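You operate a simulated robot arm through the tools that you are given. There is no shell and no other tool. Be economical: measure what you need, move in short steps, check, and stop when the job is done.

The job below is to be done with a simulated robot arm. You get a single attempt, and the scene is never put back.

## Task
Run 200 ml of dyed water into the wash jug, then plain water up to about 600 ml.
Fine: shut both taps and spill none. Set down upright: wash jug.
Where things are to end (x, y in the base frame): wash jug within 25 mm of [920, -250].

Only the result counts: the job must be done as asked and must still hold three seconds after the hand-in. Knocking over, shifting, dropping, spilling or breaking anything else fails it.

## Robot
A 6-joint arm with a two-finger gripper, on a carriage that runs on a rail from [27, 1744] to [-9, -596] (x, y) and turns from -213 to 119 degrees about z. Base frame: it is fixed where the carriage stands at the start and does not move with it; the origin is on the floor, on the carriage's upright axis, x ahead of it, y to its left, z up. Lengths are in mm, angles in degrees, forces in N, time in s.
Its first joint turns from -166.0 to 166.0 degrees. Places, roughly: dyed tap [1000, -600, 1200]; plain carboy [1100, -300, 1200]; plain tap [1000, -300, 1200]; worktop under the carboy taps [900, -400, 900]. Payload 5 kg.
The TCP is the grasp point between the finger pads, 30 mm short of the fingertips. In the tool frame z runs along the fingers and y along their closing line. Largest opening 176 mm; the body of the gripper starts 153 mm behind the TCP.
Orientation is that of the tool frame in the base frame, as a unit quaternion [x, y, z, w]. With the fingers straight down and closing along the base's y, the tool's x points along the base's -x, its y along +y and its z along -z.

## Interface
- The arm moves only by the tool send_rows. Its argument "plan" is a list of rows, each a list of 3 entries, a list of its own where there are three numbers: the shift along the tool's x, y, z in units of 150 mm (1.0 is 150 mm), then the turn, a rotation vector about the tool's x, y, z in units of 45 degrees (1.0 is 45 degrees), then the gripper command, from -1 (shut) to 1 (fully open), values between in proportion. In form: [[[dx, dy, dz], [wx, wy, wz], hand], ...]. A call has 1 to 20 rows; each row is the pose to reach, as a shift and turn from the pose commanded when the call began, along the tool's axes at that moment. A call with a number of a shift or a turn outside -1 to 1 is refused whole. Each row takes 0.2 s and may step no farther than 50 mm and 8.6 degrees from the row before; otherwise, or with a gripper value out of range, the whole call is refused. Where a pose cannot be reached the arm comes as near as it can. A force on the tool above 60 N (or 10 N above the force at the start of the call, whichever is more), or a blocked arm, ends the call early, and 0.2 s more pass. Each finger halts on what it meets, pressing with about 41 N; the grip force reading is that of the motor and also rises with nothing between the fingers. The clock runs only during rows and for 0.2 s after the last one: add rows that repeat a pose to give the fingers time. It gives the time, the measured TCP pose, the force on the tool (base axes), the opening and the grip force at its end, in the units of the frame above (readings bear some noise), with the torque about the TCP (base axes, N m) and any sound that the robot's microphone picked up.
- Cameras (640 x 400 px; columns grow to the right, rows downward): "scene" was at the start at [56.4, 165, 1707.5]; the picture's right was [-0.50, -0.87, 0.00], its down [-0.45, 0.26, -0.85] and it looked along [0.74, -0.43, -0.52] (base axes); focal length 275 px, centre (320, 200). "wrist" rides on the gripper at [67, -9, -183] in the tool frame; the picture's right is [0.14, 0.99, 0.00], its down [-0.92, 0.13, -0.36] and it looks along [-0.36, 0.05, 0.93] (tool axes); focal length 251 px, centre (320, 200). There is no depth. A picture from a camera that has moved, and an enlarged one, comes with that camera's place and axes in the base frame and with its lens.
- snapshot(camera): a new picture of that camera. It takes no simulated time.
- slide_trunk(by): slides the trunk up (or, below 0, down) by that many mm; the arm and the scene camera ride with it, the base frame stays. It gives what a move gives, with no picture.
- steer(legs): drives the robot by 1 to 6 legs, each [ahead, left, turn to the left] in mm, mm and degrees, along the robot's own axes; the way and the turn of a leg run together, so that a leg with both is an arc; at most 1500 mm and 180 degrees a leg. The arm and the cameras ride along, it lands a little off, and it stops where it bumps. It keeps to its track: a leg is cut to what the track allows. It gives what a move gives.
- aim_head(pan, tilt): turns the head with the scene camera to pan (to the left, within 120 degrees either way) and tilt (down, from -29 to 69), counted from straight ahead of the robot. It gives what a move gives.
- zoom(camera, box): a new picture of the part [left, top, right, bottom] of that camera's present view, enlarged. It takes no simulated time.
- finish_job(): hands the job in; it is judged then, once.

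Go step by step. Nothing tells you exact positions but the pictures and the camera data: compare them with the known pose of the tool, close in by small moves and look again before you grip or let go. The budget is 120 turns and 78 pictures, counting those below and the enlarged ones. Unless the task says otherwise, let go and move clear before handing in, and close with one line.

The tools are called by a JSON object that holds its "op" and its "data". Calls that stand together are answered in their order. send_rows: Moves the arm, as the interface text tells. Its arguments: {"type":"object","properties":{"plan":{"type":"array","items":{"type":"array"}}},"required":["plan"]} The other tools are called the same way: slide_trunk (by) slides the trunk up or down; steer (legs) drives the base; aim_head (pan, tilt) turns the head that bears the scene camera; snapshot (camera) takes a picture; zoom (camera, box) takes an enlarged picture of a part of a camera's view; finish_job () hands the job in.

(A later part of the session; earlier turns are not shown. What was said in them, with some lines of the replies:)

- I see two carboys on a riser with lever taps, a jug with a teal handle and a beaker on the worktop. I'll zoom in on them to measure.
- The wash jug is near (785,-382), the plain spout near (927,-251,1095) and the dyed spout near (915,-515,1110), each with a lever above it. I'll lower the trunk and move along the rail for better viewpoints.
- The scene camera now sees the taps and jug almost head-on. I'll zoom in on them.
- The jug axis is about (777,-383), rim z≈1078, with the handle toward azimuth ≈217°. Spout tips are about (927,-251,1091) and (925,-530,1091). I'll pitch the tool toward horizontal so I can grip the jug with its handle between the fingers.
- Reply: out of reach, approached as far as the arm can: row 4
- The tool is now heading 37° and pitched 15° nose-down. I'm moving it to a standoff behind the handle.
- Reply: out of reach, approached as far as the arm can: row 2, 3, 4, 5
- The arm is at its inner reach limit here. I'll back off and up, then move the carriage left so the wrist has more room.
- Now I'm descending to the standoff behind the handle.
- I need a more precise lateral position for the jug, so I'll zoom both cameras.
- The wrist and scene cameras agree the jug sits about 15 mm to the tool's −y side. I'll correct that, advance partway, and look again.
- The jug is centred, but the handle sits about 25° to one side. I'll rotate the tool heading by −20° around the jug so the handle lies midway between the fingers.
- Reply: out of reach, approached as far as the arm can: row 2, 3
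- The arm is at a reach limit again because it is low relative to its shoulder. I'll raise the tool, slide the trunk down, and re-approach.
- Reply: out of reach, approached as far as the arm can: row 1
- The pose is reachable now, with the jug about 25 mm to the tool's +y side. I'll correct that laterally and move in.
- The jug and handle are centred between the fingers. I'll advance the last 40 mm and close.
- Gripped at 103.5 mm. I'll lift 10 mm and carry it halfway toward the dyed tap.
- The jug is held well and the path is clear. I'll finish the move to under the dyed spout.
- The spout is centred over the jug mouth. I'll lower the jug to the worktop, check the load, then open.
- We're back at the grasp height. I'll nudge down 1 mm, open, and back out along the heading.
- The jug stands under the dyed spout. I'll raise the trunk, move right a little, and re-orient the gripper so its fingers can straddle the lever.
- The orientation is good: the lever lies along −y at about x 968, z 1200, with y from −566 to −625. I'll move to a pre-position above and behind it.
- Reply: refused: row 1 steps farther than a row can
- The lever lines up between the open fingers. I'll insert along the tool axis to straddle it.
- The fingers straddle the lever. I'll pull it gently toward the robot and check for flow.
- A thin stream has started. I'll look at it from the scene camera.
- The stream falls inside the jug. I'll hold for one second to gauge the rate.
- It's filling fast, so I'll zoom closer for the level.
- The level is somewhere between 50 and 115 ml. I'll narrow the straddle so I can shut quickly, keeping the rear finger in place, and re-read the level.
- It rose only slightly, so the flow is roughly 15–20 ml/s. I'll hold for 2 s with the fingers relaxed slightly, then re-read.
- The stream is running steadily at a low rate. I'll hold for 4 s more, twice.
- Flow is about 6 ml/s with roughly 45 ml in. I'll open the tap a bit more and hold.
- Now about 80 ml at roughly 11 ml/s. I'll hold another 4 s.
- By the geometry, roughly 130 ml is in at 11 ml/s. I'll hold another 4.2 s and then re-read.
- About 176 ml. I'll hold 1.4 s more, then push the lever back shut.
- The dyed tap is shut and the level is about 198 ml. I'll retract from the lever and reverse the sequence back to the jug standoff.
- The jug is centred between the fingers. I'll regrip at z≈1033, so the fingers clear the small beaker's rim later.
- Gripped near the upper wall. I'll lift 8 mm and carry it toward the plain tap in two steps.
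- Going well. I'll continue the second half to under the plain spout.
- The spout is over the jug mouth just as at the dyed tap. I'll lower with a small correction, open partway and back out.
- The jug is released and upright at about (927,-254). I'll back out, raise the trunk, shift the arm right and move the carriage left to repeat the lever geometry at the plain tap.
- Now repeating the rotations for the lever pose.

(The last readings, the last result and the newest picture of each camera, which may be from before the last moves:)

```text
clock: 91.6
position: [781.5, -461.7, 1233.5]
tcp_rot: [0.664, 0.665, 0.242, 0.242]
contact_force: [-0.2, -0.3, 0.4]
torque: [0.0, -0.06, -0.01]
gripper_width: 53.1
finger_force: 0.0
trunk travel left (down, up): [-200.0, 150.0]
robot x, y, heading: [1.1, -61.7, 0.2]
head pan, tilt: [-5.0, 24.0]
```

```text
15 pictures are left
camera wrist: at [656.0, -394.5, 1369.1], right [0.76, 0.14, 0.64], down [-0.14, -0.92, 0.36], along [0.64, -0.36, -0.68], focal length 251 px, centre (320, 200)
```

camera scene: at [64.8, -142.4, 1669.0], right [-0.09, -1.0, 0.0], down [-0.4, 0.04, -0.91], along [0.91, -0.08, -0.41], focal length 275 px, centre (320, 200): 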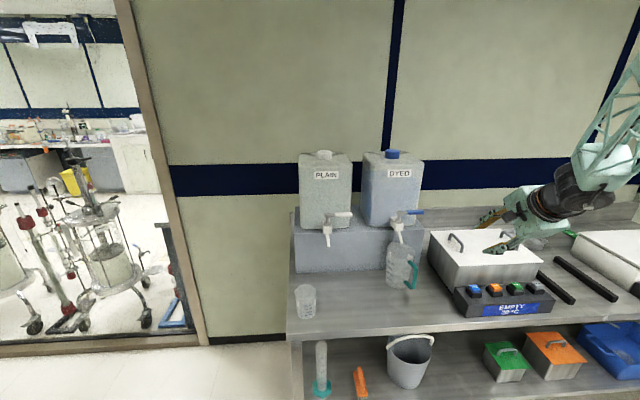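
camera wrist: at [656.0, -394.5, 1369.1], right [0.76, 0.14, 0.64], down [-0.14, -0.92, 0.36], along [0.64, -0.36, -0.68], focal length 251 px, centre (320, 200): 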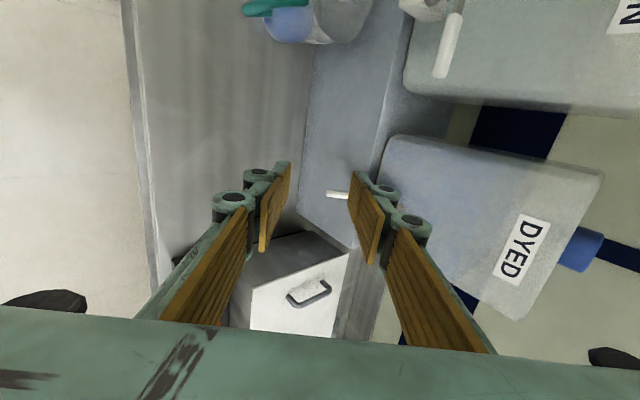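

The plain lever is at about x 980, y −283 to −348. I'll move to the pre-position and insert, as I did for the dyed tap.

{"op": "send_rows", "data": {"plan": [[[0.2245, 0.199, 0.041], [0, 0, 0], -0.4], [[0.449, 0.398, 0.082], [0, 0, 0], -0.4], [[0.6735, 0.597, 0.123], [0, 0, 0], -0.4], [[0.898, 0.796, 0.163], [0, 0, 0], -0.4]]}}

{"op": "send_rows", "data": {"plan": [[[0.01, 0.068, 0.2], [0, 0, 0], -0.4], [[0.01, 0.068, 0.4], [0, 0, 0], -0.4], [[0.01, 0.068, 0.6], [0, 0, 0], -0.4], [[0.01, 0.068, 0.8], [0, 0, 0], -0.4], [[0.01, 0.068, 0.85], [0, 0, 0], -0.4]]}}

{"op": "snapshot", "data": {"camera": "wrist"}}

```text
clock: 92.6
position: [887.0, -326.2, 1292.5]
tcp_rot: [0.666, 0.664, 0.241, 0.241]
contact_force: [-0.9, -0.9, -0.4]
torque: [0.05, -0.03, 0.05]
gripper_width: 52.7
finger_force: 0.0
trunk travel left (down, up): [-200.0, 150.0]
robot x, y, heading: [-0.5, -69.4, 0.0]
head pan, tilt: [-5.0, 24.0]
```

```text
clock: 93.8
position: [980.2, -325.9, 1199.3]
tcp_rot: [0.665, 0.665, 0.241, 0.24]
contact_force: [0.9, 0.3, -1.3]
torque: [-0.02, 0.01, 0.0]
gripper_width: 52.9
finger_force: 0.1
trunk travel left (down, up): [-200.0, 150.0]
robot x, y, heading: [-4.7, -67.7, -0.1]
head pan, tilt: [-5.0, 24.0]
```

```text
14 pictures are left
camera wrist: at [855.0, -258.3, 1334.7], right [0.76, 0.14, 0.63], down [-0.13, -0.92, 0.36], along [0.63, -0.36, -0.68], focal length 251 px, centre (320, 200)
```

wrist: 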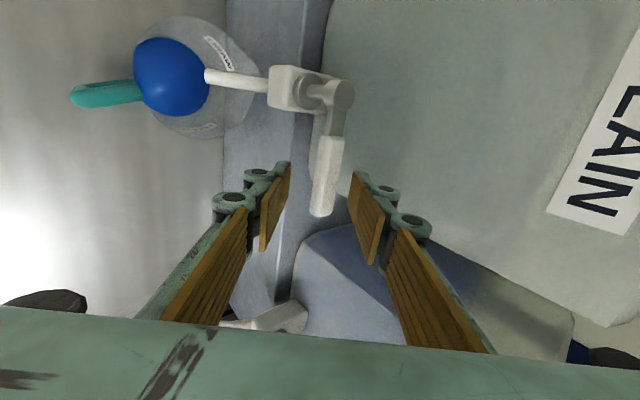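

The lever is straddled and the spout sits over the jug. I'll pull the lever open about 30° and watch.

{"op": "send_rows", "data": {"plan": [[[0.013, -0.1, -0.085], [0, 0, 0], -0.4], [[0.026, -0.2, -0.17], [0, 0, 0], -0.4], [[0.04, -0.308, -0.256], [0, 0, 0], -0.4], [[0.04, -0.308, -0.256], [0, 0, 0], -0.4], [[0.04, -0.308, -0.256], [0, 0, 0], -0.4], [[0.04, -0.308, -0.256], [0, 0, 0], -0.4], [[0.04, -0.308, -0.256], [0, 0, 0], -0.4], [[0.04, -0.308, -0.256], [0, 0, 0], -0.4]]}}

{"op": "snapshot", "data": {"camera": "wrist"}}

{"op": "zoom", "data": {"camera": "scene", "box": [373, 240, 423, 290]}}

```text
clock: 95.6
position: [918.5, -318.6, 1199.8]
tcp_rot: [0.665, 0.664, 0.242, 0.242]
contact_force: [0.1, -0.6, 0.0]
torque: [-0.03, 0.03, -0.01]
gripper_width: 52.7
finger_force: 0.0
trunk travel left (down, up): [-200.0, 150.0]
robot x, y, heading: [-5.0, -67.8, 0.2]
head pan, tilt: [-5.0, 24.0]
```

```text
13 pictures are left
camera wrist: at [792.8, -252.3, 1335.6], right [0.76, 0.14, 0.63], down [-0.13, -0.92, 0.36], along [0.64, -0.36, -0.68], focal length 251 px, centre (320, 200)
```

wrist: 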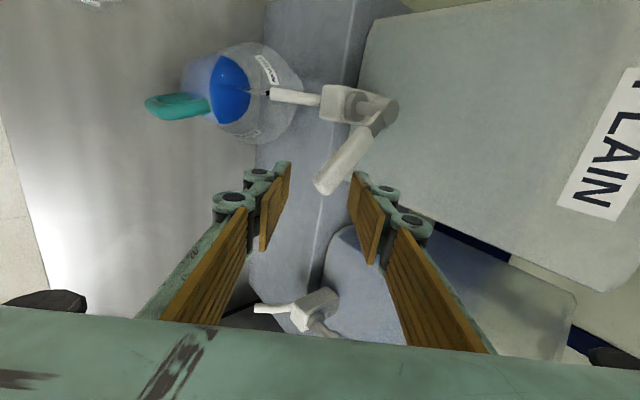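

```text
8.00 times, centred on (398, 265) of scene
camera zoom: at [69.5, 133.4, 1669.0], right [-0.09, -1.0, 0.0], down [-0.41, 0.04, -0.91], along [0.91, -0.08, -0.41], focal length 2202 px, centre (-304, -320)
```

zoom: 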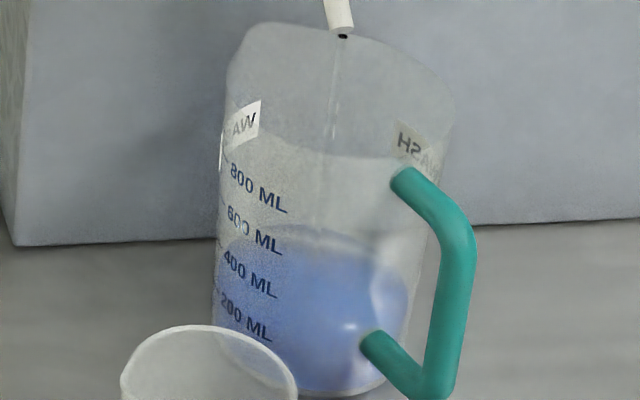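

Plain water is running. I'll hold 4 s and re-read.

{"op": "send_rows", "data": {"plan": [[[0, 0, 0], [0, 0, 0], -0.4], [[0, 0, 0], [0, 0, 0], -0.4], [[0, 0, 0], [0, 0, 0], -0.4], [[0, 0, 0], [0, 0, 0], -0.4], [[0, 0, 0], [0, 0, 0], -0.4], [[0, 0, 0], [0, 0, 0], -0.4], [[0, 0, 0], [0, 0, 0], -0.4], [[0, 0, 0], [0, 0, 0], -0.4], [[0, 0, 0], [0, 0, 0], -0.4], [[0, 0, 0], [0, 0, 0], -0.4], [[0, 0, 0], [0, 0, 0], -0.4], [[0, 0, 0], [0, 0, 0], -0.4], [[0, 0, 0], [0, 0, 0], -0.4], [[0, 0, 0], [0, 0, 0], -0.4], [[0, 0, 0], [0, 0, 0], -0.4], [[0, 0, 0], [0, 0, 0], -0.4], [[0, 0, 0], [0, 0, 0], -0.4], [[0, 0, 0], [0, 0, 0], -0.4], [[0, 0, 0], [0, 0, 0], -0.4], [[0, 0, 0], [0, 0, 0], -0.4]]}}

{"op": "zoom", "data": {"camera": "scene", "box": [373, 240, 423, 290]}}

```text
clock: 99.8
position: [919.2, -319.6, 1200.8]
tcp_rot: [0.665, 0.665, 0.241, 0.241]
contact_force: [-0.6, 0.9, -0.2]
torque: [-0.02, -0.01, 0.01]
gripper_width: 53.1
finger_force: 0.0
trunk travel left (down, up): [-200.0, 150.0]
robot x, y, heading: [1.4, -69.6, -0.2]
head pan, tilt: [-5.0, 24.0]
```

```text
8.00 times, centred on (398, 265) of scene
camera zoom: at [69.5, 133.4, 1669.0], right [-0.09, -1.0, 0.0], down [-0.41, 0.04, -0.91], along [0.91, -0.08, -0.41], focal length 2202 px, centre (-304, -320)
```

zoom: 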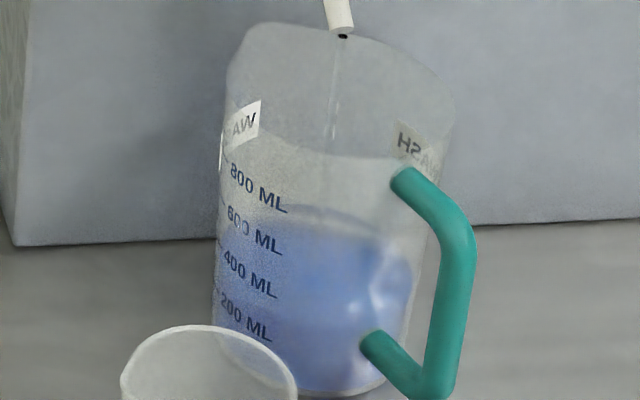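

Flow is about 20–25 ml/s, so roughly 300 ml now. I'll hold another 4.2 s.

{"op": "send_rows", "data": {"plan": [[[0, 0, 0], [0, 0, 0], -0.4], [[0, 0, 0], [0, 0, 0], -0.4], [[0, 0, 0], [0, 0, 0], -0.4], [[0, 0, 0], [0, 0, 0], -0.4], [[0, 0, 0], [0, 0, 0], -0.4], [[0, 0, 0], [0, 0, 0], -0.4], [[0, 0, 0], [0, 0, 0], -0.4], [[0, 0, 0], [0, 0, 0], -0.4], [[0, 0, 0], [0, 0, 0], -0.4], [[0, 0, 0], [0, 0, 0], -0.4], [[0, 0, 0], [0, 0, 0], -0.4], [[0, 0, 0], [0, 0, 0], -0.4], [[0, 0, 0], [0, 0, 0], -0.4], [[0, 0, 0], [0, 0, 0], -0.4], [[0, 0, 0], [0, 0, 0], -0.4], [[0, 0, 0], [0, 0, 0], -0.4], [[0, 0, 0], [0, 0, 0], -0.4], [[0, 0, 0], [0, 0, 0], -0.4], [[0, 0, 0], [0, 0, 0], -0.4], [[0, 0, 0], [0, 0, 0], -0.4]]}}

{"op": "zoom", "data": {"camera": "scene", "box": [384, 252, 414, 280]}}

```text
clock: 104.0
position: [918.0, -318.9, 1199.5]
tcp_rot: [0.664, 0.665, 0.241, 0.241]
contact_force: [0.1, -1.2, -0.3]
torque: [0.01, 0.0, 0.01]
gripper_width: 52.7
finger_force: 0.0
trunk travel left (down, up): [-200.0, 150.0]
robot x, y, heading: [-5.1, -69.6, 0.1]
head pan, tilt: [-5.0, 24.0]
```

```text
14.29 times, centred on (399, 266) of scene
camera zoom: at [69.5, 133.4, 1669.0], right [-0.09, -1.0, 0.0], down [-0.41, 0.04, -0.91], along [0.91, -0.08, -0.41], focal length 3932 px, centre (-809, -743)
```

zoom: 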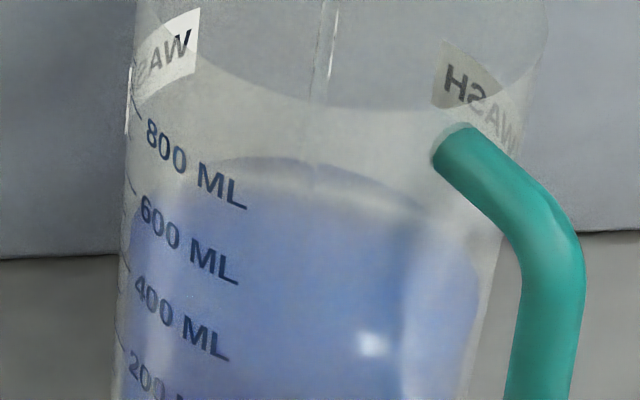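

About 405 ml at roughly 24 ml/s. I'll hold 4.2 s more, then read.

{"op": "send_rows", "data": {"plan": [[[0, 0, 0], [0, 0, 0], -0.4], [[0, 0, 0], [0, 0, 0], -0.4], [[0, 0, 0], [0, 0, 0], -0.4], [[0, 0, 0], [0, 0, 0], -0.4], [[0, 0, 0], [0, 0, 0], -0.4], [[0, 0, 0], [0, 0, 0], -0.4], [[0, 0, 0], [0, 0, 0], -0.4], [[0, 0, 0], [0, 0, 0], -0.4], [[0, 0, 0], [0, 0, 0], -0.4], [[0, 0, 0], [0, 0, 0], -0.4], [[0, 0, 0], [0, 0, 0], -0.4], [[0, 0, 0], [0, 0, 0], -0.4], [[0, 0, 0], [0, 0, 0], -0.4], [[0, 0, 0], [0, 0, 0], -0.4], [[0, 0, 0], [0, 0, 0], -0.4], [[0, 0, 0], [0, 0, 0], -0.4], [[0, 0, 0], [0, 0, 0], -0.4], [[0, 0, 0], [0, 0, 0], -0.4], [[0, 0, 0], [0, 0, 0], -0.4], [[0, 0, 0], [0, 0, 0], -0.4]]}}

{"op": "zoom", "data": {"camera": "scene", "box": [384, 252, 414, 280]}}

```text
clock: 108.2
position: [917.2, -318.3, 1200.3]
tcp_rot: [0.665, 0.665, 0.241, 0.241]
contact_force: [-0.2, -0.2, -0.1]
torque: [-0.02, 0.01, -0.02]
gripper_width: 52.7
finger_force: 0.0
trunk travel left (down, up): [-200.0, 150.0]
robot x, y, heading: [-2.6, -68.2, -0.2]
head pan, tilt: [-5.0, 24.0]
```

```text
14.29 times, centred on (399, 266) of scene
camera zoom: at [69.5, 133.4, 1669.0], right [-0.09, -1.0, 0.0], down [-0.41, 0.04, -0.91], along [0.91, -0.08, -0.41], focal length 3932 px, centre (-809, -743)
```

zoom: 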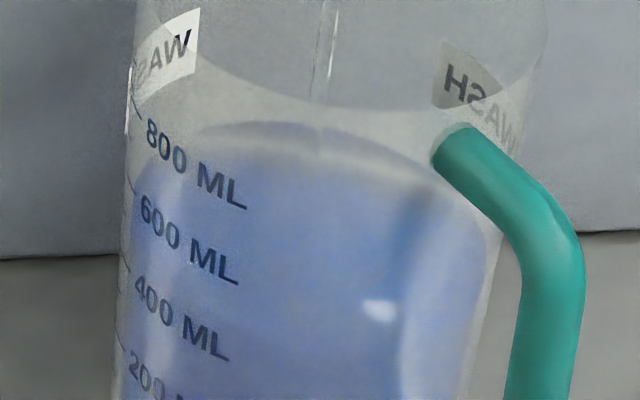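

About 497 ml at 21.6 ml/s. I'll hold a short time, then hold a bit more and push shut in one plan.

{"op": "send_rows", "data": {"plan": [[[0, 0, 0], [0, 0, 0], -0.4], [[0, 0, 0], [0, 0, 0], -0.4], [[0, 0, 0], [0, 0, 0], -0.4], [[0, 0, 0], [0, 0, 0], -0.4], [[0, 0, 0], [0, 0, 0], -0.4]]}}

{"op": "send_rows", "data": {"plan": [[[0, 0, 0], [0, 0, 0], -0.4], [[0, 0, 0], [0, 0, 0], -0.4], [[0, 0, 0], [0, 0, 0], -0.4], [[0, 0, 0], [0, 0, 0], -0.4], [[0, 0, 0], [0, 0, 0], -0.4], [[0, 0, 0], [0, 0, 0], -0.4], [[0, 0, 0], [0, 0, 0], -0.4], [[0, 0, 0], [0, 0, 0], -0.4], [[0, 0, 0], [0, 0, 0], -0.4], [[0, 0, 0], [0, 0, 0], -0.4], [[0, 0, 0], [0, 0, 0], -0.4], [[0, 0, 0], [0, 0, 0], -0.4], [[0, 0, 0], [0, 0, 0], -0.4], [[0, 0, 0], [0, 0, 0], -0.4], [[0, 0, 0], [0, 0, 0], -0.4], [[-0.02, 0.22, 0.18], [0, 0, 0], -0.4], [[-0.04, 0.36, 0.3], [0, 0, 0], -0.5], [[-0.04, 0.374, 0.311], [0, 0, 0], -0.55], [[-0.04, 0.374, 0.311], [0, 0, 0], -0.55]]}}

{"op": "snapshot", "data": {"camera": "wrist"}}

{"op": "zoom", "data": {"camera": "scene", "box": [384, 252, 414, 280]}}

```text
clock: 109.4
position: [918.3, -319.2, 1200.4]
tcp_rot: [0.665, 0.664, 0.241, 0.242]
contact_force: [0.4, 0.6, 0.1]
torque: [0.0, -0.01, 0.03]
gripper_width: 52.9
finger_force: 0.1
trunk travel left (down, up): [-200.0, 150.0]
robot x, y, heading: [-3.8, -68.3, -0.1]
head pan, tilt: [-5.0, 24.0]
```

```text
clock: 113.4
position: [993.7, -324.6, 1202.6]
tcp_rot: [0.665, 0.665, 0.241, 0.241]
contact_force: [-0.2, -0.8, 0.0]
torque: [0.01, -0.03, 0.0]
gripper_width: 39.5
finger_force: 0.1
trunk travel left (down, up): [-200.0, 150.0]
robot x, y, heading: [-2.3, -63.8, 0.0]
head pan, tilt: [-5.0, 24.0]
```

```text
8 pictures are left
camera wrist: at [867.1, -257.4, 1336.9], right [0.76, 0.14, 0.64], down [-0.13, -0.92, 0.36], along [0.64, -0.36, -0.68], focal length 251 px, centre (320, 200)
```

wrist: 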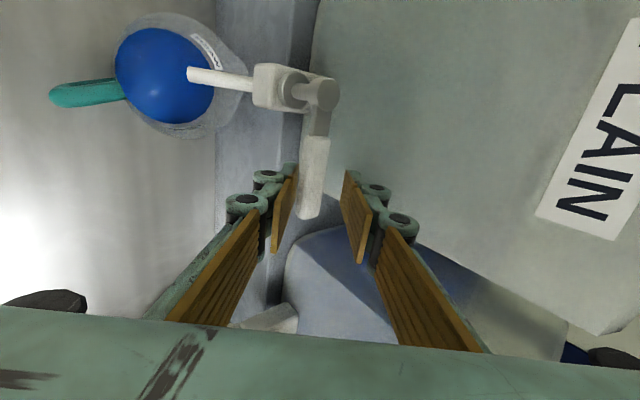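

```text
14.29 times, centred on (399, 266) of scene
camera zoom: at [69.2, 133.6, 1669.2], right [-0.09, -1.0, 0.0], down [-0.41, 0.04, -0.91], along [0.91, -0.08, -0.41], focal length 3932 px, centre (-809, -743)
```

zoom: 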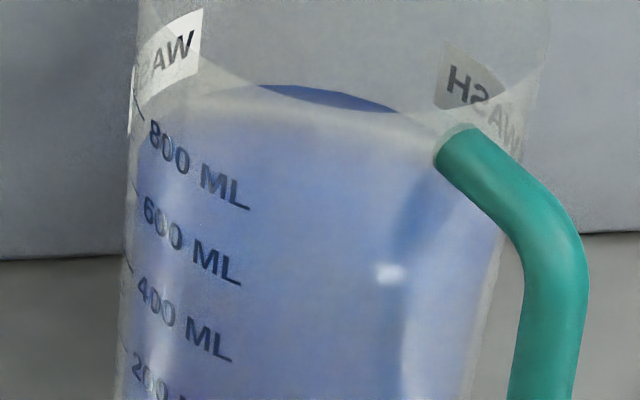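

The level reads about 592 ml and the stream looks stopped. I'll zoom in on the tap to confirm.

{"op": "zoom", "data": {"camera": "wrist", "box": [90, 10, 370, 220]}}

```text
1.90 times, centred on (230, 115) of wrist
camera zoom: at [867.1, -257.4, 1336.9], right [0.76, 0.14, 0.64], down [-0.13, -0.92, 0.36], along [0.64, -0.36, -0.68], focal length 479 px, centre (491, 362)
```

zoom: 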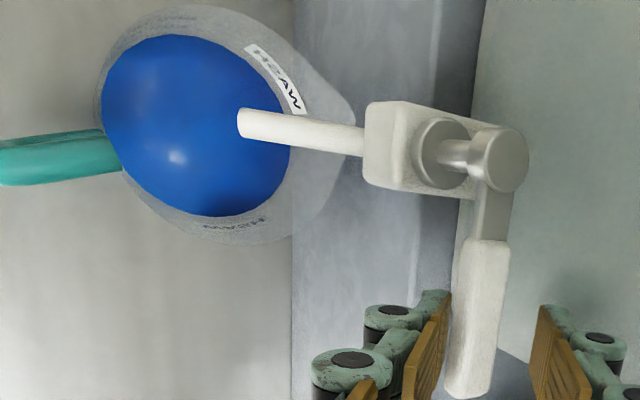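

The plain tap is shut with no stream at the spout. I'll retract the fingers and verify.

{"op": "send_rows", "data": {"plan": [[[0, -0.02, -0.02], [0, 0, 0], -0.45], [[0, -0.02, -0.15], [0, 0, 0], -0.4], [[0, -0.02, -0.4], [0, 0, 0], -0.4], [[0, -0.02, -0.65], [0, 0, 0], -0.4], [[0, -0.02, -0.95], [0, 0, 0], -0.4]]}}

{"op": "send_rows", "data": {"plan": [[[0, -0.3, 0], [0, 0, 0], -0.4], [[0, -0.6, 0], [0, 0, 0], -0.4], [[0, -0.6, 0], [0, 0, 0], -0.4], [[0, -0.6, 0], [0, 0, 0], -0.4], [[0, -0.6, 0], [0, 0, 0], -0.4], [[0, -0.6, 0], [0, 0, 0], -0.4], [[0, -0.6, 0], [0, 0, 0], -0.4]]}}

{"op": "snapshot", "data": {"camera": "scene"}}

{"op": "zoom", "data": {"camera": "scene", "box": [340, 190, 480, 300]}}

{"op": "zoom", "data": {"camera": "scene", "box": [384, 252, 414, 280]}}

```text
clock: 114.6
position: [895.4, -324.2, 1307.2]
tcp_rot: [0.665, 0.665, 0.241, 0.24]
contact_force: [0.6, 0.1, 0.1]
torque: [0.0, 0.04, 0.01]
gripper_width: 52.7
finger_force: 0.0
trunk travel left (down, up): [-200.0, 150.0]
robot x, y, heading: [-0.0, -67.6, 0.1]
head pan, tilt: [-5.0, 24.0]
```

```text
clock: 116.2
position: [827.6, -325.8, 1249.8]
tcp_rot: [0.665, 0.665, 0.241, 0.241]
contact_force: [0.5, -0.2, -0.5]
torque: [-0.01, 0.05, 0.0]
gripper_width: 52.8
finger_force: 0.1
trunk travel left (down, up): [-200.0, 150.0]
robot x, y, heading: [-2.5, -68.1, -0.2]
head pan, tilt: [-5.0, 24.0]
```

```text
5 pictures are left
camera scene: at [69.6, 133.4, 1669.0], right [-0.09, -1.0, 0.0], down [-0.41, 0.04, -0.91], along [0.91, -0.08, -0.41], focal length 275 px, centre (320, 200)
```

scene: 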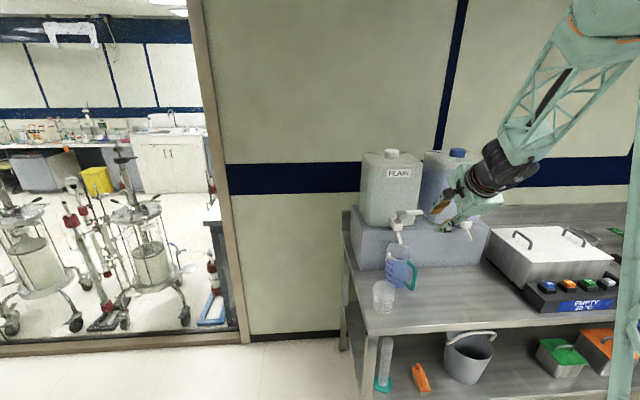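

```text
3.64 times, centred on (410, 245) of scene
camera zoom: at [69.6, 133.4, 1669.0], right [-0.09, -1.0, 0.0], down [-0.41, 0.04, -0.91], along [0.91, -0.08, -0.41], focal length 1001 px, centre (-7, 36)
```

zoom: 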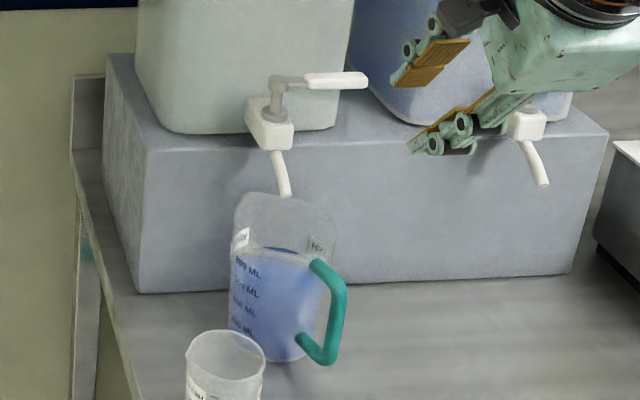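

```text
14.29 times, centred on (399, 266) of scene
camera zoom: at [69.6, 133.4, 1669.0], right [-0.09, -1.0, 0.0], down [-0.41, 0.04, -0.91], along [0.91, -0.08, -0.41], focal length 3932 px, centre (-809, -743)
```

zoom: 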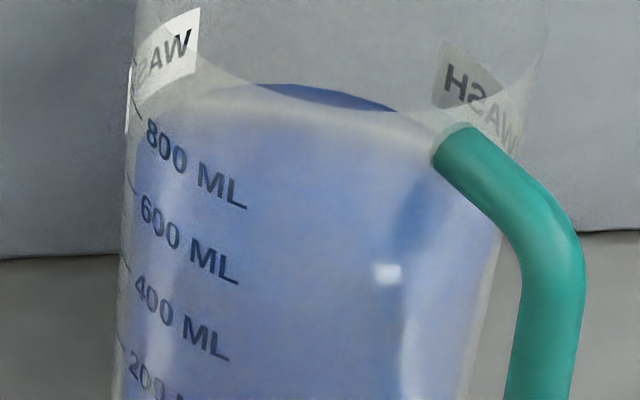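

The wash jug stands upright at about (925, -254) with both taps shut: about 200 ml dyed, topped up with plain water to about 590–600 ml (read from camera views). The arm is clear, so I'm handing in.

{"op": "finish_job", "data": {}}

```text
The job is handed in.
```

The job is handed in: the wash jug holds about 200 ml of dyed water topped up with plain water to about 590–600 ml, by my camera readings. It stands upright about 6 mm from [920, -250], both taps are shut, and I saw no spills.
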